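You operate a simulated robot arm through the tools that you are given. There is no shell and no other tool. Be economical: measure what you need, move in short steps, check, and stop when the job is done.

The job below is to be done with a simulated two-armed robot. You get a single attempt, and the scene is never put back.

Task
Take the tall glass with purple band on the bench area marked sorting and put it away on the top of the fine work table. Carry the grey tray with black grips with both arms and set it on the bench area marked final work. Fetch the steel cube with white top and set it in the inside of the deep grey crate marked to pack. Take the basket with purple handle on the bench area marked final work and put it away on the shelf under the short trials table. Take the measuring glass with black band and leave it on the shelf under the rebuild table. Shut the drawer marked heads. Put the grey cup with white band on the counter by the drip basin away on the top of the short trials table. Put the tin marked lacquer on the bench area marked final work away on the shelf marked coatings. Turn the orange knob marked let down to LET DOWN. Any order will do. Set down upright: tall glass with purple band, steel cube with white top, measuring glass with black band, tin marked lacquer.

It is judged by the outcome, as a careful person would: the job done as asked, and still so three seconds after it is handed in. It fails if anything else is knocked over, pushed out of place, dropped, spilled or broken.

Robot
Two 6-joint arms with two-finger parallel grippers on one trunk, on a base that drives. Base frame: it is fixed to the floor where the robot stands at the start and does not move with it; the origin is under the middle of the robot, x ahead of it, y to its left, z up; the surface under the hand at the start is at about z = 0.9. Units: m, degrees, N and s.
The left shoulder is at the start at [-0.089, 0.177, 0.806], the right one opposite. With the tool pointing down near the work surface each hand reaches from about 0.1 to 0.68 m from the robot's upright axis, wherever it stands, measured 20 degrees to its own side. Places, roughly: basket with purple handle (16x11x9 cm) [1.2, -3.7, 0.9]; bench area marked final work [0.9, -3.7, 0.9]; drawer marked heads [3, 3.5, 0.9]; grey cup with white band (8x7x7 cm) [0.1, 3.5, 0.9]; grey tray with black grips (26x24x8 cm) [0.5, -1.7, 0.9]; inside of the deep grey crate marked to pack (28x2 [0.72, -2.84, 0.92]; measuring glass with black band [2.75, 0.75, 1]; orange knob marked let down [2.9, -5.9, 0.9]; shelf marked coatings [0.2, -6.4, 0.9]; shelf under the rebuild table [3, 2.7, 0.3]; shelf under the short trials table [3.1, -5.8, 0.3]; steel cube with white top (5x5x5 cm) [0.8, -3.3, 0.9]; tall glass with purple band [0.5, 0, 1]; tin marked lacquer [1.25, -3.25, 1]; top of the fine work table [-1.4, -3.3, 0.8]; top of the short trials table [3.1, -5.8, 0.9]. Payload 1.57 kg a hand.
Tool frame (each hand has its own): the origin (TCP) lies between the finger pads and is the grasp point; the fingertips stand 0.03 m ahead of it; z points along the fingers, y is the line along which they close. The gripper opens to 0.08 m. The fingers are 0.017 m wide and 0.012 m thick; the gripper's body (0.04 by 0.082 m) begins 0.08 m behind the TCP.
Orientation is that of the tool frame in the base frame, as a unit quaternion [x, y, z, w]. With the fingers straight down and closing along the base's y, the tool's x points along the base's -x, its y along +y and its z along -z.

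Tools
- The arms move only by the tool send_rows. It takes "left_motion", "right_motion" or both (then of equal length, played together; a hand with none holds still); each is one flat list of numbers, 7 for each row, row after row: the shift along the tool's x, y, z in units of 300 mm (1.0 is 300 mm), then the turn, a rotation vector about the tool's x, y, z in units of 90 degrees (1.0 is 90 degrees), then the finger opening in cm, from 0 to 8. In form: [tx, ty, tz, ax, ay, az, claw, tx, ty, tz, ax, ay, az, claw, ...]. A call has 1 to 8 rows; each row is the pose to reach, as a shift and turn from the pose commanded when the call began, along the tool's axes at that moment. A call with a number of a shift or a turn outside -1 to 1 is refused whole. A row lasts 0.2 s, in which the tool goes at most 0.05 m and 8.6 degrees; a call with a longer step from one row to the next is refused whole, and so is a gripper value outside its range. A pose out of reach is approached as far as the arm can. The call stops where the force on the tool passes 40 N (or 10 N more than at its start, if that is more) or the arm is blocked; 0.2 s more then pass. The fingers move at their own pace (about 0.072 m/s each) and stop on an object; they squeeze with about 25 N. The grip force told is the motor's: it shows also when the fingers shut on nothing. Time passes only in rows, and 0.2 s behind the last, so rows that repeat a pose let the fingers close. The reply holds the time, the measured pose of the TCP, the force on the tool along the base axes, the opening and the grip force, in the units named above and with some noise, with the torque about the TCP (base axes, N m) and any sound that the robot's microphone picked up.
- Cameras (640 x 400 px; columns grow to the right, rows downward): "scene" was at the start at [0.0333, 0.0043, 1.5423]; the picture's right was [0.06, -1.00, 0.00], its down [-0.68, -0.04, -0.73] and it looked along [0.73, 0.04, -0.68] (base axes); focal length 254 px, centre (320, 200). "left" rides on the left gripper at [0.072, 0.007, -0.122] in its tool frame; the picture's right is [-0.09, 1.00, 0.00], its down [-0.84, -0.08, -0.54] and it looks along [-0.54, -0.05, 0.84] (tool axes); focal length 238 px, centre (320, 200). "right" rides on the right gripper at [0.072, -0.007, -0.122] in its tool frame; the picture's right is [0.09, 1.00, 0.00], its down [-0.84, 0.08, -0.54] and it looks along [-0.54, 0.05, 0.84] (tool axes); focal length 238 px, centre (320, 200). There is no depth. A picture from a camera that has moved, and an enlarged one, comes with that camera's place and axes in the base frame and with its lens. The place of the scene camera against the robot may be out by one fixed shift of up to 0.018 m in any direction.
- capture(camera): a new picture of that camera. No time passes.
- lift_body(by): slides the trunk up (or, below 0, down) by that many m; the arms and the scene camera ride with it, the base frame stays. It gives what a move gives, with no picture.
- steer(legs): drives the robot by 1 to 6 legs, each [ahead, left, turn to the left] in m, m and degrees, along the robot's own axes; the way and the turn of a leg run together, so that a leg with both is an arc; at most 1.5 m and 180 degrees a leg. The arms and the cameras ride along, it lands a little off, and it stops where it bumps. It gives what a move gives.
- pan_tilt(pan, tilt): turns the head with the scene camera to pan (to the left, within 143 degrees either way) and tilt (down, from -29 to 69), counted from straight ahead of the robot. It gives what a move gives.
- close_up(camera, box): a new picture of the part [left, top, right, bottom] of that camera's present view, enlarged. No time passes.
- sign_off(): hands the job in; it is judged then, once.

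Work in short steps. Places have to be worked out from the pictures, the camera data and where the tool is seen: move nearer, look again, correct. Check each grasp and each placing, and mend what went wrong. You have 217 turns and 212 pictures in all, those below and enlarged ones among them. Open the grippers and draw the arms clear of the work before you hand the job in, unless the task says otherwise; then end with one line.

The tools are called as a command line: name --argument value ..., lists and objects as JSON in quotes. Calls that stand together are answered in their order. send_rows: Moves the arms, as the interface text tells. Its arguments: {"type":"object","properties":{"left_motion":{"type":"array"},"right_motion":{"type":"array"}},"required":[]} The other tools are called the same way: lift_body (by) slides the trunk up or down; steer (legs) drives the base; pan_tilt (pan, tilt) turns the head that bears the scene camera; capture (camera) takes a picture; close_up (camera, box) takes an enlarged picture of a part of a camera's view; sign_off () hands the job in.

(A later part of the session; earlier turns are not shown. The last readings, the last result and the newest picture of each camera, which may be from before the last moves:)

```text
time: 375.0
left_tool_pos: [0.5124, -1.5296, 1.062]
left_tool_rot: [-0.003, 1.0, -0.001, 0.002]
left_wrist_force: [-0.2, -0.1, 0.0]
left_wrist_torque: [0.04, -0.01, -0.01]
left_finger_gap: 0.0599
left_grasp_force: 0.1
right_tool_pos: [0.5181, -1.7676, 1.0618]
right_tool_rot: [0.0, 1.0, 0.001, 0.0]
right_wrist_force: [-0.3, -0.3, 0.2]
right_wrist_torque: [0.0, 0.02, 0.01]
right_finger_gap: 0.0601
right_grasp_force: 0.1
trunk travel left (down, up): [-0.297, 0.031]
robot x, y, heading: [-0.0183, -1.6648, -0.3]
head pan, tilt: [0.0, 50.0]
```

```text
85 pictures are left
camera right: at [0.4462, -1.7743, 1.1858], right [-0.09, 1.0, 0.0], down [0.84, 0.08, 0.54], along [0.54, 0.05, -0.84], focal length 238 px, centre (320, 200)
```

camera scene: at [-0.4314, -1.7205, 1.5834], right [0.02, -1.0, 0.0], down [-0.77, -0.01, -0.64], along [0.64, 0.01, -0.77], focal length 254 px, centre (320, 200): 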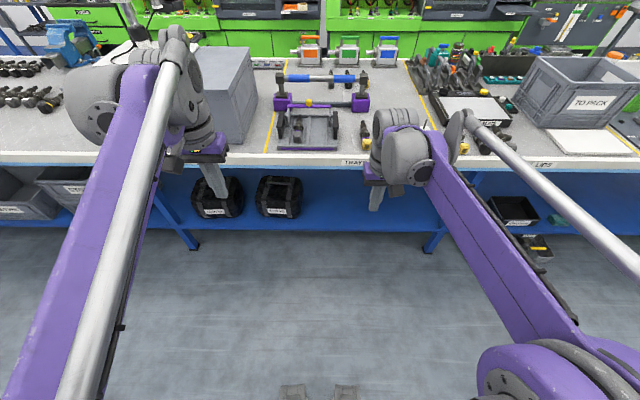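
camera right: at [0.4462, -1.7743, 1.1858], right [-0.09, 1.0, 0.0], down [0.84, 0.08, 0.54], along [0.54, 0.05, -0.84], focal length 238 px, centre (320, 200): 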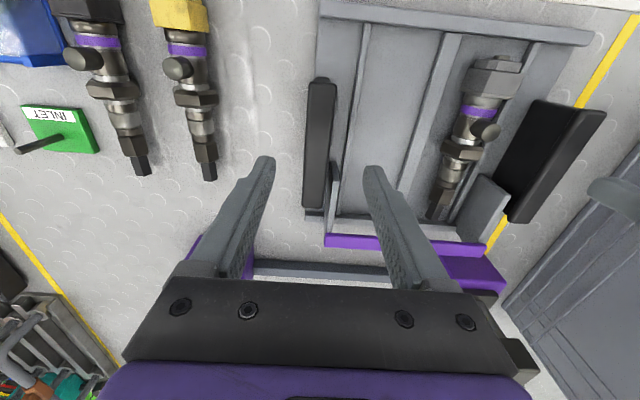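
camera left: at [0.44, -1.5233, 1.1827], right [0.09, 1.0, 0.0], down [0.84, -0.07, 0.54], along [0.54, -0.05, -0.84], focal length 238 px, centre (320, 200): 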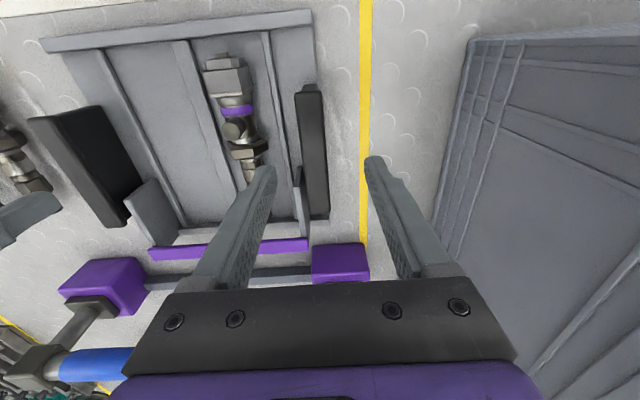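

Aligned within a few mm. Lower both hands onto the grips and close.

send_rows --left_motion '[-0.02, -0.025, 0.09, 0, 0, 0, 6, -0.02, -0.025, 0.18, 0, 0, 0, 6, -0.02, -0.025, 0.27, 0, 0, 0, 6, -0.02, -0.025, 0.35, 0, 0, 0, 6, -0.02, -0.025, 0.35, 0, 0, 0, 1, -0.02, -0.025, 0.35, 0, 0, 0, 0.5, -0.02, -0.025, 0.35, 0, 0, 0, 0.5, -0.02, -0.025, 0.35, 0, 0, 0, 0.5]' --right_motion '[0, 0, 0.09, 0, 0, 0, 6, 0, 0, 0.18, 0, 0, 0, 6, 0, 0, 0.27, 0, 0, 0, 6, 0, 0, 0.35, 0, 0, 0, 6, 0, 0, 0.35, 0, 0, 0, 1, 0, 0, 0.35, 0, 0, 0, 0.5, 0, 0, 0.35, 0, 0, 0, 0.5, 0, 0, 0.35, 0, 0, 0, 0.5]'

capture --camera "left"

capture --camera "right"

```text
time: 376.8
left_tool_pos: [0.5169, -1.5358, 0.9578]
left_tool_rot: [-0.003, 1.0, 0.001, 0.002]
left_wrist_force: [-0.6, 26.4, 0.4]
left_wrist_torque: [-0.38, -0.12, -0.28]
left_finger_gap: 0.0236
left_grasp_force: 25.1
right_tool_pos: [0.5174, -1.7693, 0.9581]
right_tool_rot: [0.002, 1.0, -0.001, 0.0]
right_wrist_force: [-0.3, -29.1, -0.5]
right_wrist_torque: [0.38, -0.22, -0.02]
right_finger_gap: 0.024
right_grasp_force: 25.0
trunk travel left (down, up): [-0.297, 0.031]
robot x, y, heading: [-0.0206, -1.6627, -0.5]
head pan, tilt: [0.0, 50.0]
```

```text
84 pictures are left
camera left: at [0.4453, -1.5304, 1.0789], right [0.09, 1.0, 0.0], down [0.84, -0.07, 0.54], along [0.54, -0.04, -0.84], focal length 238 px, centre (320, 200)
```

left: 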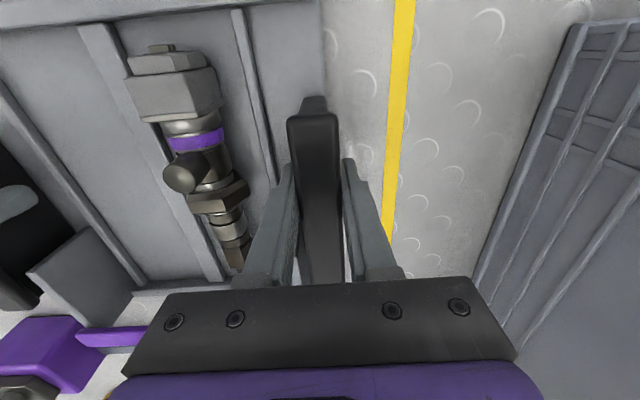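

```text
83 pictures are left
camera right: at [0.4456, -1.7751, 1.0811], right [-0.09, 1.0, 0.0], down [0.84, 0.08, 0.54], along [0.54, 0.05, -0.84], focal length 238 px, centre (320, 200)
```

right: 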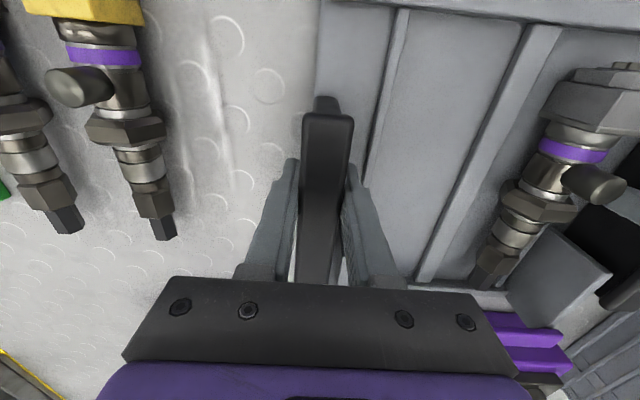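

Both grips held; internal force ~27 N inward, so I ease each hand outward a little and lift slowly together.

send_rows --left_motion '[0, 0.012, 0, 0, 0, 0, 0.5, 0, 0.012, -0.02, 0, 0, 0, 0.5, 0, 0.012, -0.07, 0, 0, 0, 0.5, 0, 0.012, -0.13, 0, 0, 0, 0.5, 0, 0.012, -0.2, 0, 0, 0, 0.5]' --right_motion '[0, -0.012, 0, 0, 0, 0, 0.5, 0, -0.012, -0.02, 0, 0, 0, 0.5, 0, -0.012, -0.07, 0, 0, 0, 0.5, 0, -0.012, -0.13, 0, 0, 0, 0.5, 0, -0.012, -0.2, 0, 0, 0, 0.5]'

capture --camera "scene"

```text
time: 378.0
left_tool_pos: [0.5172, -1.5357, 1.0169]
left_tool_rot: [-0.002, 1.0, -0.002, 0.002]
left_wrist_force: [0.5, -18.5, -6.8]
left_wrist_torque: [0.51, 0.21, 0.01]
left_finger_gap: 0.024
left_grasp_force: 25.1
right_tool_pos: [0.5164, -1.7696, 1.0169]
right_tool_rot: [0.0, 1.0, 0.002, 0.0]
right_wrist_force: [-0.5, 18.3, -2.1]
right_wrist_torque: [-0.19, -0.06, -0.02]
right_finger_gap: 0.0238
right_grasp_force: 25.3
trunk travel left (down, up): [-0.297, 0.031]
robot x, y, heading: [-0.0215, -1.6608, -0.3]
head pan, tilt: [0.0, 50.0]
```

```text
82 pictures are left
camera scene: at [0.007, -1.6632, 1.5834], right [0.0, -1.0, 0.0], down [-0.77, 0.0, -0.64], along [0.64, 0.0, -0.77], focal length 254 px, centre (320, 200)
```

scene: 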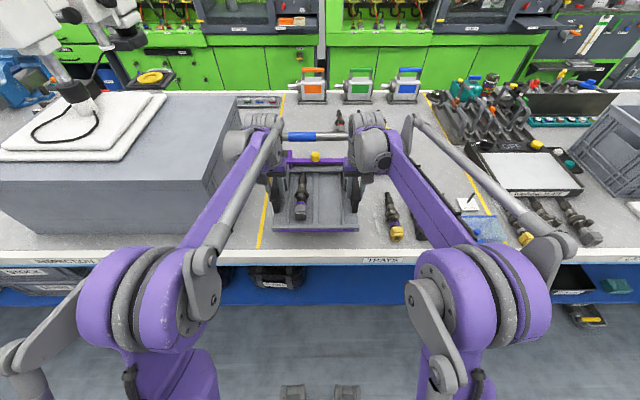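

Tray is up and level. Ease slightly, lift higher and draw it in.

send_rows --left_motion '[0, -0.005, -0.08, 0, 0, 0, 0.5, 0, -0.005, -0.16, 0, 0, 0, 0.5, 0, -0.005, -0.25, 0, 0, 0, 0.5, 0.05, -0.005, -0.33, 0, 0, 0, 0.5, 0.12, -0.005, -0.4, 0, 0, 0, 0.5, 0.2, -0.005, -0.42, 0, 0, 0, 0.5, 0.26, -0.005, -0.42, 0, 0, 0, 0.5]' --right_motion '[0, 0.005, -0.08, 0, 0, 0, 0.5, 0, 0.005, -0.16, 0, 0, 0, 0.5, 0, 0.005, -0.25, 0, 0, 0, 0.5, 0.05, 0.005, -0.33, 0, 0, 0, 0.5, 0.12, 0.005, -0.4, 0, 0, 0, 0.5, 0.2, 0.005, -0.42, 0, 0, 0, 0.5, 0.26, 0.005, -0.42, 0, 0, 0, 0.5]'

capture --camera "left"

```text
time: 379.6
left_tool_pos: [0.438, -1.5348, 1.1429]
left_tool_rot: [-0.002, 1.0, -0.001, 0.001]
left_wrist_force: [-1.9, -24.3, -4.3]
left_wrist_torque: [0.21, 0.03, -0.22]
left_finger_gap: 0.0243
left_grasp_force: 25.2
right_tool_pos: [0.4373, -1.7689, 1.1454]
right_tool_rot: [0.0, 1.0, 0.001, 0.001]
right_wrist_force: [0.4, 24.4, -4.2]
right_wrist_torque: [-0.45, 0.05, -0.01]
right_finger_gap: 0.0236
right_grasp_force: 24.8
trunk travel left (down, up): [-0.297, 0.031]
robot x, y, heading: [-0.0161, -1.6614, -0.2]
head pan, tilt: [0.0, 50.0]
```

```text
81 pictures are left
camera left: at [0.366, -1.5281, 1.2644], right [0.09, 1.0, 0.0], down [0.84, -0.07, 0.55], along [0.54, -0.05, -0.84], focal length 238 px, centre (320, 200)
```

left: 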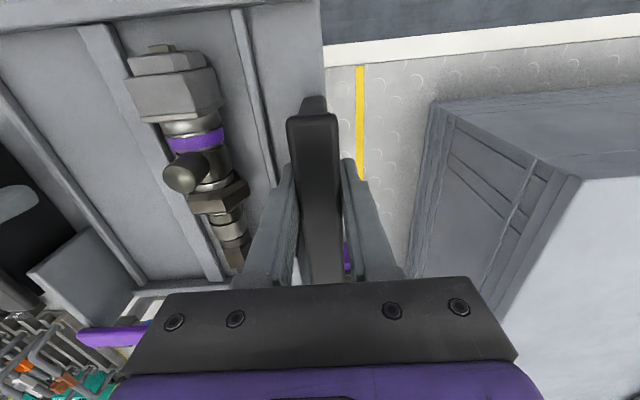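

send_rows --left_motion '[0, -0.004, 0, 0, 0, 0, 0.5, 0, -0.008, 0, 0, 0, 0, 0.5]' --right_motion '[0, 0.004, 0, 0, 0, 0, 0.5, 0, 0.008, 0, 0, 0, 0, 0.5]'

steer --legs '[[-0.4, 0, 0], [0, 0, -90], [1.5, 0, 0], [1.5, 0, 0], [0.85, 0, 0]]'

capture --camera "scene"

```text
time: 380.2
left_tool_pos: [0.4388, -1.5345, 1.1423]
left_tool_rot: [-0.004, 1.0, 0.0, 0.002]
left_wrist_force: [0.1, 2.8, -4.8]
left_wrist_torque: [-0.16, 0.15, -0.18]
left_finger_gap: 0.0236
left_grasp_force: 25.0
right_tool_pos: [0.4376, -1.7685, 1.1452]
right_tool_rot: [0.002, 1.0, -0.002, 0.001]
right_wrist_force: [0.2, -1.8, -3.4]
right_wrist_torque: [0.14, 0.04, 0.17]
right_finger_gap: 0.0239
right_grasp_force: 24.5
trunk travel left (down, up): [-0.297, 0.031]
robot x, y, heading: [-0.0196, -1.6644, -0.2]
head pan, tilt: [0.0, 50.0]
```

```text
time: 404.6
left_tool_pos: [-0.3482, -5.968, 1.1437]
left_tool_rot: [0.708, 0.706, 0.0, 0.003]
left_wrist_force: [35.8, -0.5, -5.1]
left_wrist_torque: [0.04, 0.5, -0.13]
left_finger_gap: 0.0235
left_grasp_force: 24.7
right_tool_pos: [-0.5822, -5.9659, 1.1448]
right_tool_rot: [0.71, 0.704, -0.002, -0.001]
right_wrist_force: [-36.2, 0.2, -3.5]
right_wrist_torque: [0.08, -0.44, 0.03]
right_finger_gap: 0.0239
right_grasp_force: 24.9
trunk travel left (down, up): [-0.297, 0.031]
robot x, y, heading: [-0.4689, -5.5086, -90.8]
head pan, tilt: [0.0, 50.0]
```

```text
80 pictures are left
camera scene: at [-0.4817, -5.5444, 1.5834], right [-1.0, 0.01, 0.0], down [0.01, 0.77, -0.64], along [-0.01, -0.64, -0.77], focal length 254 px, centre (320, 200)
```

scene: 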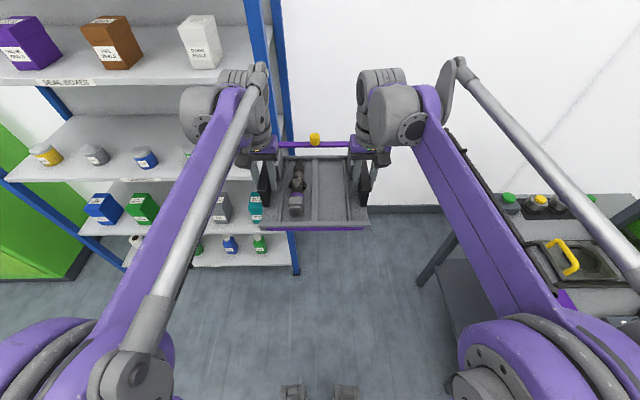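

Carrying well. Ease the squeeze, then continue round the dip tank to the far aisle.

send_rows --left_motion '[0, 0.004, 0, 0, 0, 0, 0.5, 0, 0.008, 0, 0, 0, 0, 0.5]' --right_motion '[0, -0.004, 0, 0, 0, 0, 0.5, 0, -0.008, 0, 0, 0, 0, 0.5]'

steer --legs '[[0, 0, 90.5], [1.5, 0, 0], [0.92, 0, 0], [0, 0, 90], [1.5, 0, 0]]'

capture --camera "scene"

```text
time: 405.2
left_tool_pos: [-0.3481, -5.9689, 1.1423]
left_tool_rot: [0.709, 0.705, -0.001, 0.001]
left_wrist_force: [-23.5, 0.0, -4.0]
left_wrist_torque: [0.01, -0.39, -0.02]
left_finger_gap: 0.0239
left_grasp_force: 24.7
right_tool_pos: [-0.5828, -5.9668, 1.143]
right_tool_rot: [0.71, 0.704, -0.002, 0.001]
right_wrist_force: [23.9, -0.7, -3.5]
right_wrist_torque: [0.15, 0.33, -0.01]
right_finger_gap: 0.0238
right_grasp_force: 24.7
trunk travel left (down, up): [-0.297, 0.031]
robot x, y, heading: [-0.4708, -5.5067, -90.6]
head pan, tilt: [0.0, 50.0]
```

```text
time: 431.8
left_tool_pos: [1.8171, -3.5671, 1.1434]
left_tool_rot: [0.715, -0.7, 0.0, -0.001]
left_wrist_force: [36.7, 0.6, -5.2]
left_wrist_torque: [-0.06, 0.45, -0.09]
left_finger_gap: 0.0235
left_grasp_force: 25.0
right_tool_pos: [2.0518, -3.5627, 1.1435]
right_tool_rot: [0.713, -0.702, -0.001, 0.001]
right_wrist_force: [-36.3, -1.5, -3.8]
right_wrist_torque: [-0.09, -0.45, 0.03]
right_finger_gap: 0.0237
right_grasp_force: 24.8
trunk travel left (down, up): [-0.297, 0.031]
robot x, y, heading: [1.9526, -4.0235, 90.8]
head pan, tilt: [0.0, 50.0]
```

```text
79 pictures are left
camera scene: at [1.9431, -3.9889, 1.5834], right [1.0, 0.01, 0.0], down [0.01, -0.77, -0.64], along [-0.01, 0.64, -0.77], focal length 254 px, centre (320, 200)
```

scene: 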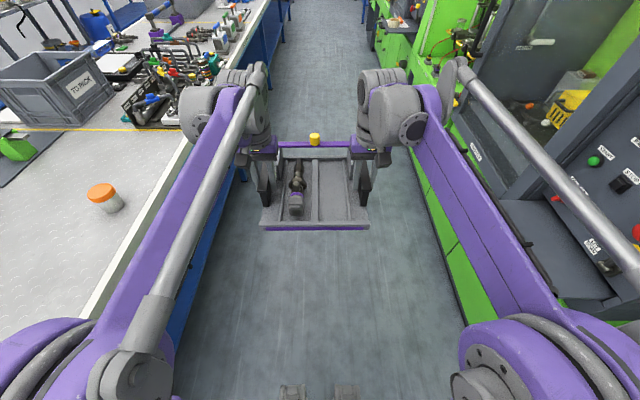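

steer --legs '[[0.17, 0, 0], [0, 0, 89.2], [0.3, 0, 0]]'

capture --camera "scene"

```text
time: 438.7
left_tool_pos: [1.1974, -3.9896, 1.1425]
left_tool_rot: [1.0, 0.008, -0.002, -0.001]
left_wrist_force: [0.1, 6.3, -3.9]
left_wrist_torque: [-0.06, -0.07, -0.1]
left_finger_gap: 0.0237
left_grasp_force: 24.3
right_tool_pos: [1.1936, -3.7577, 1.1448]
right_tool_rot: [1.0, 0.005, 0.0, 0.001]
right_wrist_force: [0.7, -6.2, -3.6]
right_wrist_torque: [0.12, -0.04, 0.05]
right_finger_gap: 0.0237
right_grasp_force: 24.8
trunk travel left (down, up): [-0.297, 0.031]
robot x, y, heading: [1.6518, -3.8571, -179.6]
head pan, tilt: [0.0, 50.0]
```

```text
78 pictures are left
camera scene: at [1.6087, -3.8584, 1.5833], right [-0.01, 1.0, 0.0], down [0.77, 0.01, -0.64], along [-0.64, 0.0, -0.77], focal length 254 px, centre (320, 200)
```

scene: 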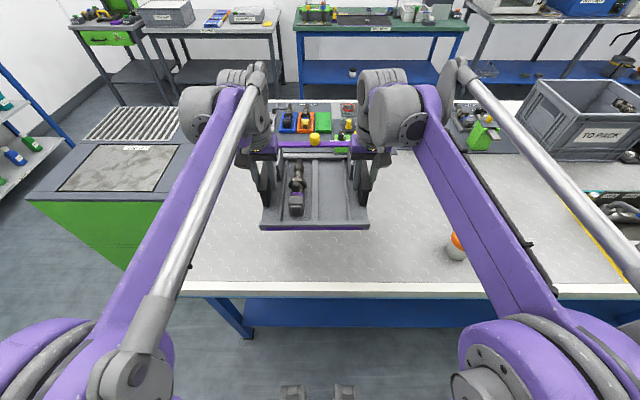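

Position is good over a clear stretch. Extend 6 cm and lower together to just above the bench.

send_rows --left_motion '[-0.1, 0, 0.05, 0, 0, 0, 0.5, -0.2, 0, 0.15, 0, 0, 0, 0.5, -0.2, 0, 0.28, 0, 0, 0, 0.5, -0.2, 0, 0.4, 0, 0, 0, 0.5, -0.2, 0, 0.5, 0, 0, 0, 0.5, -0.2, 0, 0.57, 0, 0, 0, 0.5]' --right_motion '[-0.1, 0, 0.05, 0, 0, 0, 0.5, -0.2, 0, 0.15, 0, 0, 0, 0.5, -0.2, 0, 0.28, 0, 0, 0, 0.5, -0.2, 0, 0.4, 0, 0, 0, 0.5, -0.2, 0, 0.5, 0, 0, 0, 0.5, -0.2, 0, 0.57, 0, 0, 0, 0.5]'

capture --camera "scene"

```text
time: 440.1
left_tool_pos: [1.1346, -3.9908, 0.9719]
left_tool_rot: [1.0, 0.008, -0.001, -0.001]
left_wrist_force: [1.0, 6.8, -4.4]
left_wrist_torque: [-0.03, -0.28, -0.2]
left_finger_gap: 0.0237
left_grasp_force: 25.4
right_tool_pos: [1.1337, -3.7565, 0.9722]
right_tool_rot: [1.0, 0.006, 0.0, 0.001]
right_wrist_force: [-2.1, -5.7, -3.5]
right_wrist_torque: [0.2, 0.08, -0.05]
right_finger_gap: 0.0238
right_grasp_force: 24.9
trunk travel left (down, up): [-0.297, 0.031]
robot x, y, heading: [1.651, -3.8544, -179.3]
head pan, tilt: [0.0, 50.0]
```

```text
77 pictures are left
camera scene: at [1.608, -3.8584, 1.5834], right [-0.01, 1.0, 0.0], down [0.77, 0.01, -0.64], along [-0.64, 0.0, -0.77], focal length 254 px, centre (320, 200)
```

scene: 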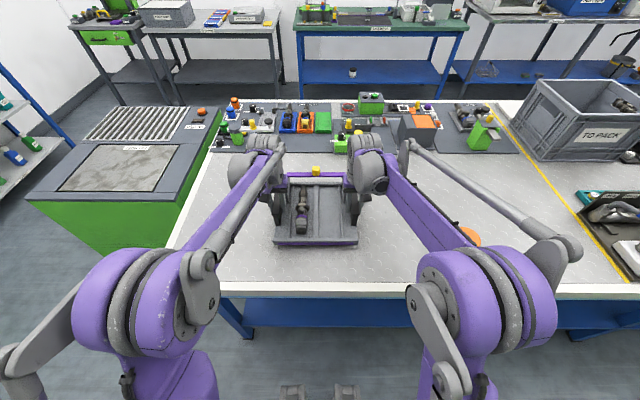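

Lower the last ~1.5 cm in small steps.

send_rows --left_motion '[0, 0, 0.02, 0, 0, 0, 0.5, 0, 0, 0.035, 0, 0, 0, 0.5, 0, 0, 0.045, 0, 0, 0, 0.5, 0, 0, 0.052, 0, 0, 0, 0.5]' --right_motion '[0, 0, 0.02, 0, 0, 0, 0.5, 0, 0, 0.035, 0, 0, 0, 0.5, 0, 0, 0.045, 0, 0, 0, 0.5, 0, 0, 0.052, 0, 0, 0, 0.5]'

```text
time: 441.1
left_tool_pos: [1.1355, -3.991, 0.9591]
left_tool_rot: [1.0, 0.007, -0.003, -0.001]
left_wrist_force: [-2.6, 1.2, 15.1]
left_wrist_torque: [0.01, 0.05, -0.18]
left_finger_gap: 0.0235
left_grasp_force: 24.5
right_tool_pos: [1.1353, -3.7571, 0.9588]
right_tool_rot: [1.0, 0.005, 0.0, 0.001]
right_wrist_force: [0.3, -2.8, 2.0]
right_wrist_torque: [0.07, 0.36, 0.01]
right_finger_gap: 0.0237
right_grasp_force: 25.0
trunk travel left (down, up): [-0.297, 0.031]
robot x, y, heading: [1.6543, -3.8587, -179.6]
head pan, tilt: [0.0, 50.0]
```

Tray has landed. Open both and rise.

send_rows --left_motion '[0, 0, 0.003, 0, 0, 0, 3.5, 0, 0, 0, 0, 0, 0, 5, 0, 0, 0, 0, 0, 0, 5, 0, 0, -0.12, 0, 0, 0, 5, 0, 0, -0.26, 0, 0, 0, 5, 0, 0, -0.4, 0, 0, 0, 5, 0, 0, -0.55, 0, 0, 0, 5, 0.12, 0, -0.65, 0, 0, 0, 5]' --right_motion '[0, 0, 0.003, 0, 0, 0, 3.5, 0, 0, 0, 0, 0, 0, 5, 0, 0, 0, 0, 0, 0, 5, 0, 0, -0.12, 0, 0, 0, 5, 0, 0, -0.26, 0, 0, 0, 5, 0, 0, -0.4, 0, 0, 0, 5, 0, 0, -0.55, 0, 0, 0, 5, 0.12, 0, -0.65, 0, 0, 0, 5]'

capture --camera "scene"

```text
time: 442.9
left_tool_pos: [1.179, -3.9906, 1.1539]
left_tool_rot: [1.0, 0.007, -0.003, -0.001]
left_wrist_force: [0.9, -0.6, -0.4]
left_wrist_torque: [0.0, 0.06, 0.01]
left_finger_gap: 0.0501
left_grasp_force: 0.0
right_tool_pos: [1.175, -3.758, 1.156]
right_tool_rot: [1.0, 0.006, -0.001, 0.001]
right_wrist_force: [0.7, 0.0, -0.1]
right_wrist_torque: [0.01, 0.05, 0.02]
right_finger_gap: 0.0499
right_grasp_force: 0.1
trunk travel left (down, up): [-0.297, 0.031]
robot x, y, heading: [1.6582, -3.8556, -179.8]
head pan, tilt: [0.0, 50.0]
```

```text
76 pictures are left
camera scene: at [1.6144, -3.8582, 1.5834], right [-0.01, 1.0, 0.0], down [0.76, 0.01, -0.65], along [-0.65, 0.0, -0.76], focal length 254 px, centre (320, 200)
```

scene: 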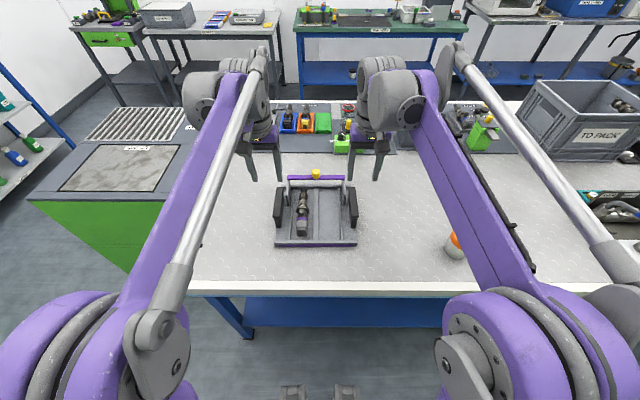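

Tray is set on final work. Now north along the far aisle for the measuring glass; look ahead midway.

steer --legs '[[-0.3, 0, 0], [0, 0, -90], [1.5, 0, 0], [1.5, 0, 0]]'

pan_tilt --pan -15 --tilt 18

capture --camera "scene"

```text
time: 462.8
left_tool_pos: [1.7234, -0.3876, 1.1534]
left_tool_rot: [0.723, -0.69, 0.0, -0.002]
left_wrist_force: [0.5, 0.8, -0.3]
left_wrist_torque: [-0.01, 0.0, 0.01]
left_finger_gap: 0.0496
left_grasp_force: 0.1
right_tool_pos: [1.9567, -0.3766, 1.1542]
right_tool_rot: [0.722, -0.692, -0.001, 0.0]
right_wrist_force: [0.3, 0.4, -0.2]
right_wrist_torque: [0.0, 0.02, 0.0]
right_finger_gap: 0.0501
right_grasp_force: 0.1
trunk travel left (down, up): [-0.297, 0.031]
robot x, y, heading: [1.8678, -0.8655, 92.0]
head pan, tilt: [0.0, 50.0]
```

```text
time: 463.7
left_tool_pos: [1.7222, -0.3872, 1.1517]
left_tool_rot: [0.723, -0.69, -0.001, -0.001]
left_wrist_force: [-0.1, -0.4, 0.2]
left_wrist_torque: [-0.03, -0.01, -0.01]
left_finger_gap: 0.05
left_grasp_force: 0.0
right_tool_pos: [1.9563, -0.3767, 1.1546]
right_tool_rot: [0.722, -0.692, -0.001, 0.001]
right_wrist_force: [0.1, 0.1, -0.1]
right_wrist_torque: [0.02, -0.01, 0.0]
right_finger_gap: 0.0502
right_grasp_force: 0.1
trunk travel left (down, up): [-0.297, 0.031]
robot x, y, heading: [1.8707, -0.8618, 92.2]
head pan, tilt: [-15.0, 18.0]
```

```text
75 pictures are left
camera scene: at [1.8839, -0.8143, 1.6322], right [0.98, -0.22, 0.0], down [-0.07, -0.3, -0.95], along [0.21, 0.93, -0.31], focal length 254 px, centre (320, 200)
```

scene: 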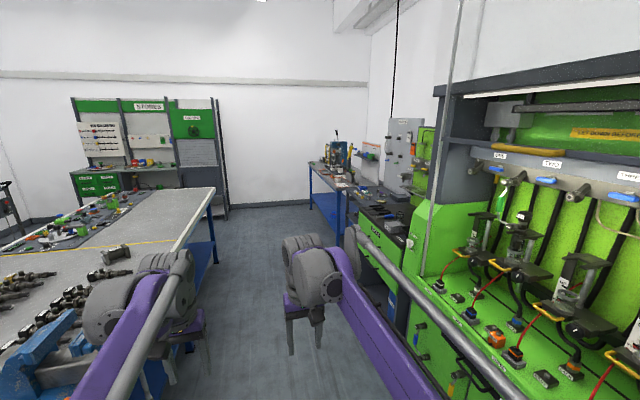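

steer --legs '[[0, 0, -2.5], [1.5, 0, 0]]'

pan_tilt --pan -85 --tilt 30

capture --camera "scene"

```text
time: 471.6
left_tool_pos: [1.7585, 1.1223, 1.1519]
left_tool_rot: [-0.706, 0.708, 0.002, 0.002]
left_wrist_force: [0.3, 0.5, -0.4]
left_wrist_torque: [0.0, 0.02, -0.01]
left_finger_gap: 0.05
left_grasp_force: 0.1
right_tool_pos: [1.9924, 1.1217, 1.1531]
right_tool_rot: [-0.705, 0.709, 0.001, 0.0]
right_wrist_force: [0.3, 0.0, 0.1]
right_wrist_torque: [0.01, 0.0, -0.01]
right_finger_gap: 0.0498
right_grasp_force: 0.0
trunk travel left (down, up): [-0.297, 0.031]
robot x, y, heading: [1.8818, 0.6435, 89.6]
head pan, tilt: [-15.0, 18.0]
```

```text
time: 473.0
left_tool_pos: [1.7575, 1.1219, 1.1524]
left_tool_rot: [-0.706, 0.708, 0.001, 0.003]
left_wrist_force: [0.4, -0.3, -0.7]
left_wrist_torque: [0.01, 0.01, 0.0]
left_finger_gap: 0.0498
left_grasp_force: 0.0
right_tool_pos: [1.9916, 1.1206, 1.154]
right_tool_rot: [-0.705, 0.709, -0.001, 0.0]
right_wrist_force: [-0.7, 1.5, -0.1]
right_wrist_torque: [0.03, -0.03, -0.02]
right_finger_gap: 0.05
right_grasp_force: 0.0
trunk travel left (down, up): [-0.297, 0.031]
robot x, y, heading: [1.8811, 0.6391, 89.3]
head pan, tilt: [-85.0, 30.0]
```

```text
74 pictures are left
camera scene: at [1.9633, 0.6047, 1.613], right [0.08, -1.0, 0.0], down [-0.5, -0.04, -0.87], along [0.86, 0.07, -0.5], focal length 254 px, centre (320, 200)
```

scene: 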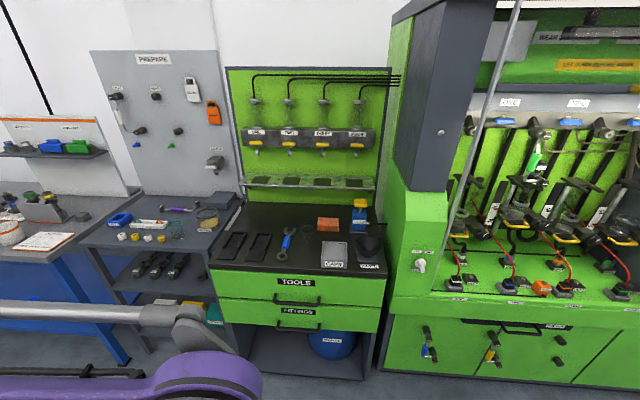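

close_up --camera "scene" --box '[210, 180, 390, 292]'

```text
3.56 times, centred on (300, 236) of scene
camera zoom: at [1.9633, 0.6047, 1.613], right [0.08, -1.0, 0.0], down [-0.5, -0.04, -0.87], along [0.86, 0.07, -0.5], focal length 902 px, centre (391, 72)
```

zoom: 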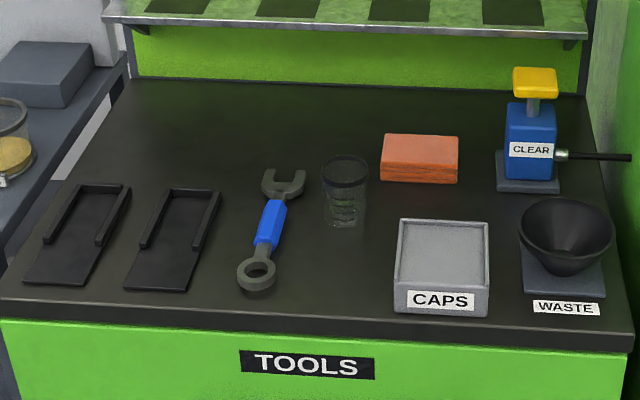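

The measuring glass stands at about (2.82, 0.731), z 0.9–0.98. Drive to face it with the right hand.

steer --legs '[[0.26, 0, 0], [0, 0, -89.5], [0.38, 0, 0]]'

send_rows --right_motion '[0, 0, 0, 0, -0.083, 0, 8, 0, 0, 0, 0, -0.167, 0, 8, 0, 0, 0, 0, -0.25, 0, 8, 0, 0, 0, 0, -0.333, 0, 8, 0, 0, 0, 0, -0.417, 0, 8, 0, 0, 0, 0, -0.5, 0, 8]'

pan_tilt --pan 0 --tilt 45

capture --camera "scene"

capture --camera "right"

```text
time: 480.7
left_tool_pos: [2.7444, 1.0299, 1.1506]
left_tool_rot: [-0.005, 1.0, 0.0, 0.002]
left_wrist_force: [0.4, -0.3, 0.1]
left_wrist_torque: [-0.03, 0.02, -0.01]
left_finger_gap: 0.0499
left_grasp_force: 0.1
right_tool_pos: [2.7475, 0.7956, 1.1539]
right_tool_rot: [-0.003, 1.0, 0.0, 0.0]
right_wrist_force: [-0.3, -0.5, -0.5]
right_wrist_torque: [-0.03, 0.0, 0.0]
right_finger_gap: 0.05
right_grasp_force: 0.1
trunk travel left (down, up): [-0.297, 0.031]
robot x, y, heading: [2.2689, 0.8997, -0.2]
head pan, tilt: [-85.0, 30.0]
```

```text
time: 482.1
left_tool_pos: [2.7452, 1.0306, 1.1528]
left_tool_rot: [-0.004, 1.0, -0.001, 0.001]
left_wrist_force: [0.3, 0.1, -0.6]
left_wrist_torque: [-0.02, 0.01, -0.01]
left_finger_gap: 0.0501
left_grasp_force: 0.0
right_tool_pos: [2.7465, 0.7951, 1.1551]
right_tool_rot: [-0.002, 0.924, 0.002, 0.383]
right_wrist_force: [-0.2, -0.5, 0.1]
right_wrist_torque: [0.02, -0.03, 0.0]
right_finger_gap: 0.0799
right_grasp_force: 0.0
trunk travel left (down, up): [-0.297, 0.031]
robot x, y, heading: [2.2669, 0.9027, 0.0]
head pan, tilt: [-85.0, 30.0]
```

```text
time: 483.6
left_tool_pos: [2.7449, 1.0301, 1.1526]
left_tool_rot: [-0.004, 1.0, -0.001, 0.002]
left_wrist_force: [-0.9, -0.3, -0.3]
left_wrist_torque: [0.01, 0.02, -0.05]
left_finger_gap: 0.0501
left_grasp_force: 0.1
right_tool_pos: [2.7468, 0.7951, 1.1563]
right_tool_rot: [-0.002, 0.924, 0.001, 0.382]
right_wrist_force: [1.0, 0.2, -0.1]
right_wrist_torque: [0.04, 0.02, 0.03]
right_finger_gap: 0.0802
right_grasp_force: 0.1
trunk travel left (down, up): [-0.297, 0.031]
robot x, y, heading: [2.2659, 0.899, 0.2]
head pan, tilt: [0.0, 45.0]
```

```text
72 pictures are left
camera scene: at [2.2952, 0.8993, 1.5904], right [0.0, -1.0, 0.0], down [-0.71, 0.0, -0.71], along [0.71, 0.0, -0.71], focal length 254 px, centre (320, 200)
```

scene: 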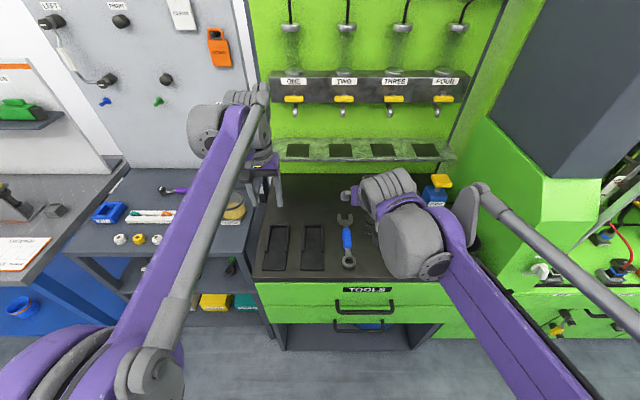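

```text
71 pictures are left
camera right: at [2.6099, 0.7888, 1.1907], right [-0.07, 1.0, -0.06], down [0.21, 0.08, 0.97], along [0.98, 0.06, -0.21], focal length 238 px, centre (320, 200)
```

right: 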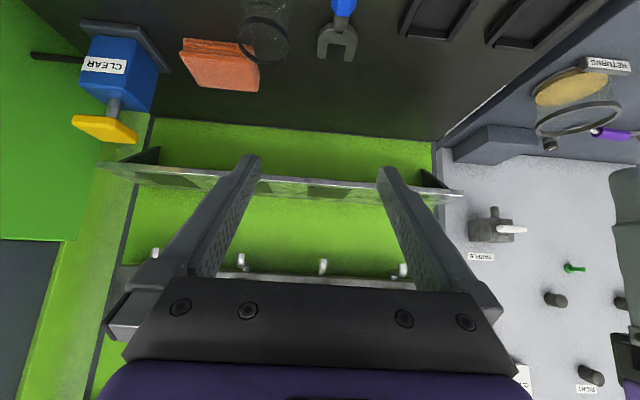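

Right camera confirms the glass at (2.822,0.731). Move to pre-approach behind it.

send_rows --right_motion '[0.08, -0.053, 0.085, 0, 0, 0, 8, 0.165, -0.107, 0.17, 0, 0, 0, 8, 0.25, -0.16, 0.255, 0, 0, 0, 8, 0.33, -0.213, 0.339, 0, 0, 0, 8]'

capture --camera "right"

```text
time: 484.6
left_tool_pos: [2.7457, 1.03, 1.1511]
left_tool_rot: [-0.005, 1.0, -0.001, 0.003]
left_wrist_force: [0.6, -0.3, -0.4]
left_wrist_torque: [0.0, -0.01, 0.0]
left_finger_gap: 0.0496
left_grasp_force: 0.1
right_tool_pos: [2.7502, 0.7321, 1.0117]
right_tool_rot: [-0.002, 0.924, 0.001, 0.383]
right_wrist_force: [-1.0, 0.1, -0.3]
right_wrist_torque: [-0.01, 0.08, 0.0]
right_finger_gap: 0.0802
right_grasp_force: 0.1
trunk travel left (down, up): [-0.297, 0.031]
robot x, y, heading: [2.266, 0.9027, -0.0]
head pan, tilt: [0.0, 45.0]
```

```text
70 pictures are left
camera right: at [2.6136, 0.7258, 1.0489], right [-0.07, 1.0, -0.06], down [0.21, 0.08, 0.98], along [0.98, 0.06, -0.21], focal length 238 px, centre (320, 200)
```

right: 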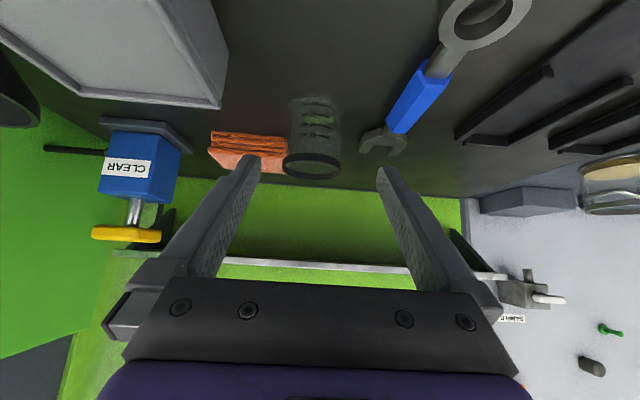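

send_rows --right_motion '[0, -0.005, 0.115, 0, 0, 0, 8, 0, -0.008, 0.23, 0, 0, 0, 8, 0, -0.008, 0.345, 0, 0, 0, 8, 0, -0.008, 0.345, 0, 0, 0, 5, 0, -0.008, 0.345, 0, 0, 0, 4, 0, -0.008, 0.345, 0, 0, 0, 4]'

capture --camera "right"

```text
time: 486.1
left_tool_pos: [2.7455, 1.0305, 1.1513]
left_tool_rot: [-0.004, 1.0, -0.001, 0.001]
left_wrist_force: [0.5, 0.2, 0.4]
left_wrist_torque: [-0.03, -0.04, -0.01]
left_finger_gap: 0.0497
left_grasp_force: 0.0
right_tool_pos: [2.8229, 0.7293, 0.939]
right_tool_rot: [-0.002, 0.924, 0.002, 0.383]
right_wrist_force: [0.3, -0.5, 1.2]
right_wrist_torque: [-0.06, 0.0, -0.03]
right_finger_gap: 0.0588
right_grasp_force: 25.4
trunk travel left (down, up): [-0.297, 0.031]
robot x, y, heading: [2.2619, 0.9007, -0.0]
head pan, tilt: [0.0, 45.0]
```

```text
69 pictures are left
camera right: at [2.687, 0.7236, 0.9762], right [-0.07, 1.0, -0.06], down [0.21, 0.08, 0.98], along [0.98, 0.06, -0.21], focal length 238 px, centre (320, 200)
```

right: 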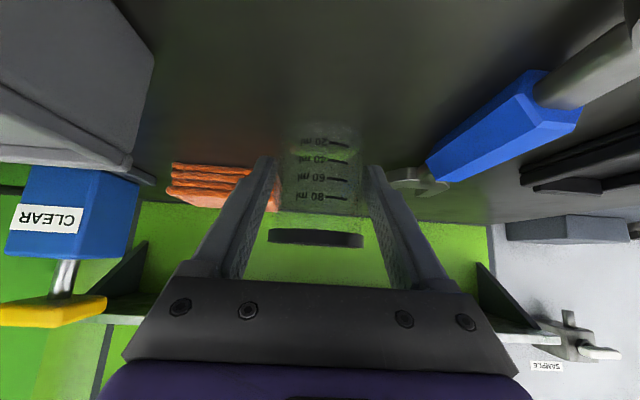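

Glass gripped. Lift, draw back and drive north to the rebuild table.

send_rows --right_motion '[-0.09, 0, -0.09, 0, 0, 0, 4, -0.2, 0, -0.2, 0, 0, 0, 4, -0.3, 0, -0.3, 0, 0, 0, 4, -0.35, 0, -0.42, 0, 0, 0, 4, -0.35, 0, -0.55, 0, 0, 0, 4]'

steer --legs '[[-0.42, 0, 0], [0, 0, 90], [1.5, 0, 0]]'

pan_tilt --pan -60 --tilt 30

capture --camera "scene"

```text
time: 487.2
left_tool_pos: [2.7441, 1.0308, 1.1534]
left_tool_rot: [-0.004, 1.0, -0.001, 0.002]
left_wrist_force: [0.1, 0.9, -0.8]
left_wrist_torque: [0.0, 0.0, -0.01]
left_finger_gap: 0.05
left_grasp_force: 0.0
right_tool_pos: [2.7779, 0.73, 1.1315]
right_tool_rot: [-0.003, 0.923, 0.002, 0.384]
right_wrist_force: [0.1, -0.4, -0.9]
right_wrist_torque: [0.03, 0.0, 0.0]
right_finger_gap: 0.0587
right_grasp_force: 25.5
trunk travel left (down, up): [-0.297, 0.031]
robot x, y, heading: [2.2637, 0.896, 0.1]
head pan, tilt: [0.0, 45.0]
```

```text
time: 500.7
left_tool_pos: [1.7317, 2.8889, 1.1512]
left_tool_rot: [-0.706, 0.708, 0.001, 0.002]
left_wrist_force: [-0.6, -0.4, 0.3]
left_wrist_torque: [-0.02, 0.01, 0.02]
left_finger_gap: 0.0501
left_grasp_force: 0.1
right_tool_pos: [2.0329, 2.9207, 1.1298]
right_tool_rot: [-0.651, 0.656, 0.27, 0.27]
right_wrist_force: [-0.5, -0.5, -0.8]
right_wrist_torque: [-0.02, -0.01, -0.01]
right_finger_gap: 0.0592
right_grasp_force: 24.8
trunk travel left (down, up): [-0.297, 0.031]
robot x, y, heading: [1.8565, 2.4088, 89.8]
head pan, tilt: [0.0, 45.0]
```

```text
time: 502.0
left_tool_pos: [1.7326, 2.8899, 1.152]
left_tool_rot: [-0.706, 0.708, 0.001, 0.002]
left_wrist_force: [0.4, 0.0, -0.5]
left_wrist_torque: [0.0, -0.01, -0.03]
left_finger_gap: 0.0498
left_grasp_force: 0.1
right_tool_pos: [2.0323, 2.92, 1.1309]
right_tool_rot: [-0.651, 0.655, 0.27, 0.271]
right_wrist_force: [-0.3, -0.1, -0.9]
right_wrist_torque: [-0.01, 0.01, 0.01]
right_finger_gap: 0.0589
right_grasp_force: 24.8
trunk travel left (down, up): [-0.297, 0.031]
robot x, y, heading: [1.8565, 2.4075, 89.3]
head pan, tilt: [-60.0, 30.0]
```

```text
68 pictures are left
camera scene: at [1.9261, 2.4096, 1.6129], right [0.49, -0.87, 0.0], down [-0.44, -0.25, -0.87], along [0.75, 0.43, -0.5], focal length 254 px, centre (320, 200)
```

scene: 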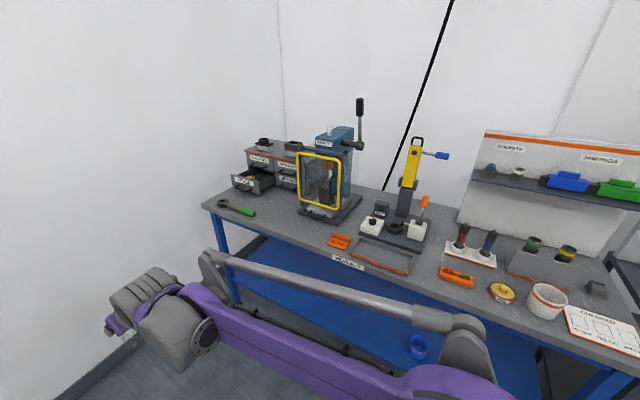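

The shelf under the rebuild table is clear around y≈2.8 (one blue cup at y≈2.35). Face the table.

steer --legs '[[0.5, 0, 0], [0, 0, -89.3]]'

pan_tilt --pan 0 --tilt 40

capture --camera "scene"

```text
time: 508.7
left_tool_pos: [2.341, 3.0412, 1.1527]
left_tool_rot: [-0.011, 1.0, -0.001, 0.003]
left_wrist_force: [-0.1, 0.2, -0.2]
left_wrist_torque: [0.04, 0.0, 0.0]
left_finger_gap: 0.0499
left_grasp_force: 0.1
right_tool_pos: [2.3774, 2.7429, 1.1291]
right_tool_rot: [-0.006, 0.924, 0.002, 0.382]
right_wrist_force: [-0.4, 0.2, -1.0]
right_wrist_torque: [0.02, 0.02, 0.0]
right_finger_gap: 0.0589
right_grasp_force: 25.1
trunk travel left (down, up): [-0.297, 0.031]
robot x, y, heading: [1.8613, 2.9083, 0.5]
head pan, tilt: [-60.0, 30.0]
```

```text
time: 510.0
left_tool_pos: [2.3397, 3.0425, 1.1523]
left_tool_rot: [-0.011, 1.0, 0.0, 0.002]
left_wrist_force: [0.4, 1.1, 0.0]
left_wrist_torque: [0.0, 0.02, -0.01]
left_finger_gap: 0.0501
left_grasp_force: 0.0
right_tool_pos: [2.3777, 2.7421, 1.1305]
right_tool_rot: [-0.006, 0.924, 0.003, 0.382]
right_wrist_force: [0.1, 0.2, 0.2]
right_wrist_torque: [0.0, 0.03, -0.03]
right_finger_gap: 0.0592
right_grasp_force: 25.1
trunk travel left (down, up): [-0.297, 0.031]
robot x, y, heading: [1.8588, 2.9065, 1.0]
head pan, tilt: [0.0, 40.0]
```

```text
67 pictures are left
camera scene: at [1.8959, 2.9079, 1.5976], right [0.01, -1.0, 0.0], down [-0.64, -0.01, -0.77], along [0.77, 0.01, -0.64], focal length 254 px, centre (320, 200)
```

scene: 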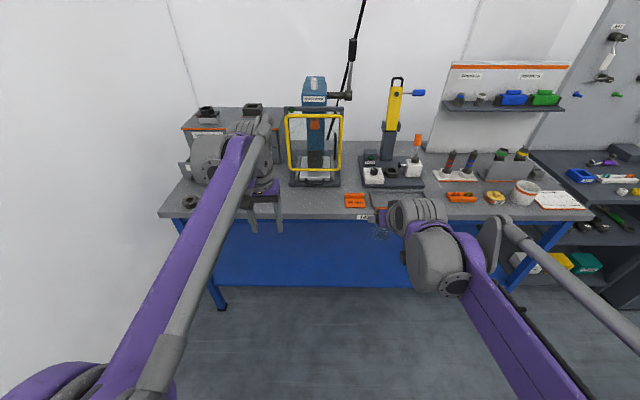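

Retract and raise the left hand so it clears the table, then lower the trunk.

send_rows --left_motion '[0.09, 0, -0.12, 0, 0, 0, 5, 0.18, 0, -0.23, 0, 0, 0, 5, 0.27, 0, -0.34, 0, 0, 0, 5, 0.36, 0, -0.45, 0, 0, 0, 5, 0.45, 0, -0.55, 0, 0, 0, 5, 0.54, 0, -0.65, 0, 0, 0, 5, 0.62, 0, -0.75, 0, 0, 0, 5]'

lift_body --by -0.29

```text
time: 511.6
left_tool_pos: [2.1525, 3.041, 1.3775]
left_tool_rot: [-0.01, 1.0, -0.001, 0.001]
left_wrist_force: [0.1, -0.4, 0.0]
left_wrist_torque: [0.0, 0.01, -0.03]
left_finger_gap: 0.0498
left_grasp_force: 0.2
right_tool_pos: [2.3785, 2.7415, 1.131]
right_tool_rot: [-0.006, 0.924, 0.003, 0.382]
right_wrist_force: [-0.2, 0.8, -0.9]
right_wrist_torque: [-0.01, 0.02, -0.02]
right_finger_gap: 0.0592
right_grasp_force: 25.0
trunk travel left (down, up): [-0.297, 0.031]
robot x, y, heading: [1.8645, 2.9065, 0.7]
head pan, tilt: [0.0, 40.0]
```

```text
time: 514.5
left_tool_pos: [2.1861, 3.0387, 1.0446]
left_tool_rot: [-0.01, 0.999, -0.002, -0.052]
left_wrist_force: [0.2, -0.3, 0.5]
left_wrist_torque: [0.0, -0.02, 0.02]
left_finger_gap: 0.0499
left_grasp_force: 0.1
right_tool_pos: [2.3788, 2.7429, 0.8411]
right_tool_rot: [-0.007, 0.924, 0.003, 0.383]
right_wrist_force: [0.9, 0.4, 0.1]
right_wrist_torque: [-0.04, 0.0, 0.04]
right_finger_gap: 0.0589
right_grasp_force: 25.0
trunk travel left (down, up): [-0.007, 0.321]
robot x, y, heading: [1.8611, 2.9072, 0.7]
head pan, tilt: [0.0, 40.0]
```

Lower the glass in front of the table.

send_rows --right_motion '[0.117, 0, 0.117, 0, 0, 0, 4, 0.235, 0, 0.235, 0, 0, 0, 4, 0.352, 0, 0.352, 0, 0, 0, 4, 0.47, 0, 0.47, 0, 0, 0, 4, 0.587, 0, 0.587, 0, 0, 0, 4, 0.705, 0, 0.705, 0, 0, 0, 4, 0.82, 0, 0.82, 0, 0, 0, 4, 0.935, 0, 0.935, 0, 0, 0, 4]'

capture --camera "right"

capture --camera "scene"

```text
time: 516.3
left_tool_pos: [2.1865, 3.041, 1.0441]
left_tool_rot: [-0.011, 0.999, -0.002, -0.052]
left_wrist_force: [-0.4, 0.3, -0.2]
left_wrist_torque: [-0.02, 0.01, 0.01]
left_finger_gap: 0.0503
left_grasp_force: 0.1
right_tool_pos: [2.3791, 2.7436, 0.4439]
right_tool_rot: [-0.007, 0.924, 0.004, 0.383]
right_wrist_force: [-0.3, -0.5, -1.2]
right_wrist_torque: [0.0, 0.02, 0.0]
right_finger_gap: 0.0591
right_grasp_force: 24.9
trunk travel left (down, up): [-0.007, 0.321]
robot x, y, heading: [1.8619, 2.9117, 0.7]
head pan, tilt: [0.0, 40.0]
```

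```text
66 pictures are left
camera right: at [2.2414, 2.7359, 0.4802], right [-0.08, 0.99, -0.06], down [0.21, 0.08, 0.98], along [0.97, 0.07, -0.21], focal length 238 px, centre (320, 200)
```

right: 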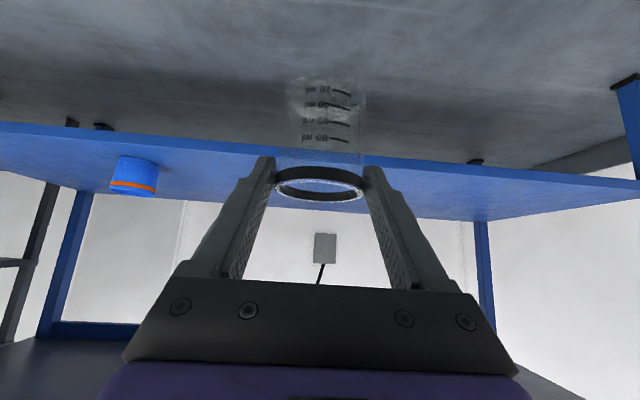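

```text
65 pictures are left
camera scene: at [1.9474, 2.9085, 1.2999], right [0.01, -1.0, 0.0], down [-0.64, -0.01, -0.77], along [0.77, 0.01, -0.64], focal length 254 px, centre (320, 200)
```

scene: 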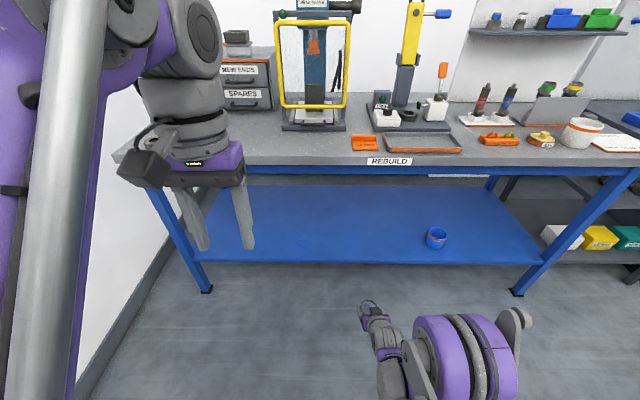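

Clear view: shelf front x≈2.69, z≈0.30. Lower 6 cm more, then drive in 0.41 m.

send_rows --right_motion '[0.07, 0, 0.07, 0, 0, 0, 4, 0.14, 0, 0.14, 0, 0, 0, 4]'

steer --legs '[[0.41, 0, 0]]'

capture --camera "right"

capture --camera "scene"

```text
time: 516.9
left_tool_pos: [2.1872, 3.0411, 1.0441]
left_tool_rot: [-0.01, 0.999, -0.002, -0.053]
left_wrist_force: [0.1, -1.0, 0.9]
left_wrist_torque: [0.01, -0.01, 0.01]
left_finger_gap: 0.0501
left_grasp_force: 0.1
right_tool_pos: [2.3786, 2.7448, 0.3841]
right_tool_rot: [-0.006, 0.924, 0.004, 0.383]
right_wrist_force: [0.1, -0.8, -0.6]
right_wrist_torque: [-0.02, 0.04, -0.02]
right_finger_gap: 0.059
right_grasp_force: 24.8
trunk travel left (down, up): [-0.007, 0.321]
robot x, y, heading: [1.8613, 2.908, 0.9]
head pan, tilt: [0.0, 40.0]
```

```text
time: 519.5
left_tool_pos: [2.5961, 3.0471, 1.0436]
left_tool_rot: [-0.012, 0.999, -0.001, -0.052]
left_wrist_force: [-0.7, -0.1, 0.3]
left_wrist_torque: [-0.02, -0.03, 0.01]
left_finger_gap: 0.0499
left_grasp_force: 0.1
right_tool_pos: [2.7888, 2.7506, 0.3843]
right_tool_rot: [-0.008, 0.924, 0.003, 0.382]
right_wrist_force: [1.1, 0.1, -0.1]
right_wrist_torque: [0.01, 0.0, -0.01]
right_finger_gap: 0.0588
right_grasp_force: 25.1
trunk travel left (down, up): [-0.007, 0.321]
robot x, y, heading: [2.2729, 2.9109, 0.8]
head pan, tilt: [0.0, 40.0]
```

```text
64 pictures are left
camera right: at [2.6523, 2.7426, 0.4209], right [-0.08, 0.99, -0.06], down [0.21, 0.08, 0.98], along [0.97, 0.07, -0.21], focal length 238 px, centre (320, 200)
```

right: 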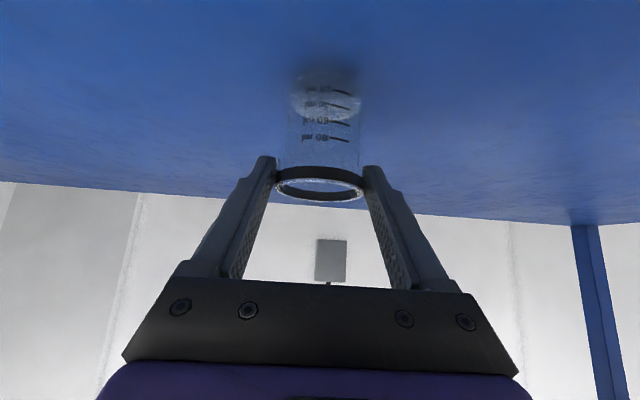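

```text
63 pictures are left
camera scene: at [2.3576, 2.9142, 1.2999], right [0.01, -1.0, 0.0], down [-0.64, -0.01, -0.77], along [0.77, 0.01, -0.64], focal length 254 px, centre (320, 200)
```

scene: 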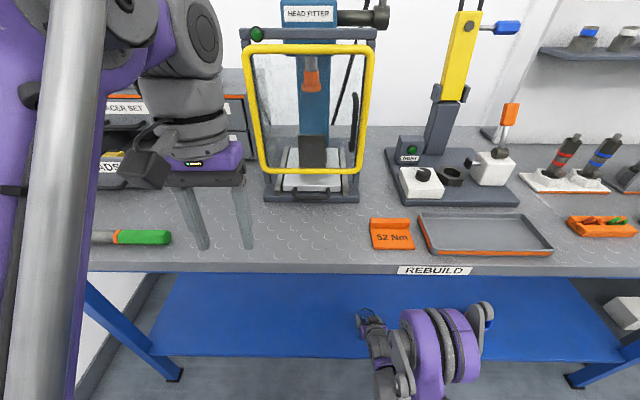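

Lower the glass: 3.5 cm, then fine.

send_rows --right_motion '[0.04, 0, 0.04, 0, 0, 0, 4, 0.07, 0, 0.07, 0, 0, 0, 4, 0.085, 0, 0.085, 0, 0, 0, 4, 0.092, 0, 0.092, 0, 0, 0, 4, 0.099, 0, 0.099, 0, 0, 0, 4]'

capture --camera "right"

```text
time: 520.7
left_tool_pos: [2.5953, 3.0467, 1.0435]
left_tool_rot: [-0.012, 0.999, -0.002, -0.052]
left_wrist_force: [-0.2, -0.5, 0.0]
left_wrist_torque: [-0.04, -0.02, 0.0]
left_finger_gap: 0.0503
left_grasp_force: 0.0
right_tool_pos: [2.7894, 2.751, 0.3425]
right_tool_rot: [-0.008, 0.924, 0.004, 0.383]
right_wrist_force: [-2.7, -0.4, 7.4]
right_wrist_torque: [-0.15, -0.16, -0.05]
right_finger_gap: 0.0588
right_grasp_force: 25.2
trunk travel left (down, up): [-0.007, 0.321]
robot x, y, heading: [2.2728, 2.9112, 0.9]
head pan, tilt: [0.0, 40.0]
```

```text
62 pictures are left
camera right: at [2.652, 2.7424, 0.3792], right [-0.08, 0.99, -0.06], down [0.21, 0.08, 0.98], along [0.97, 0.07, -0.21], focal length 238 px, centre (320, 200)
```

right: 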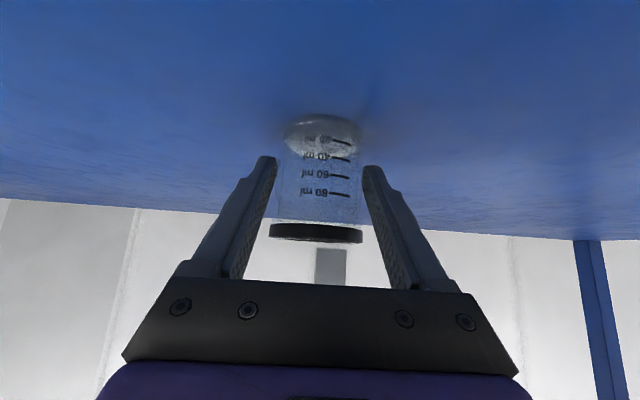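

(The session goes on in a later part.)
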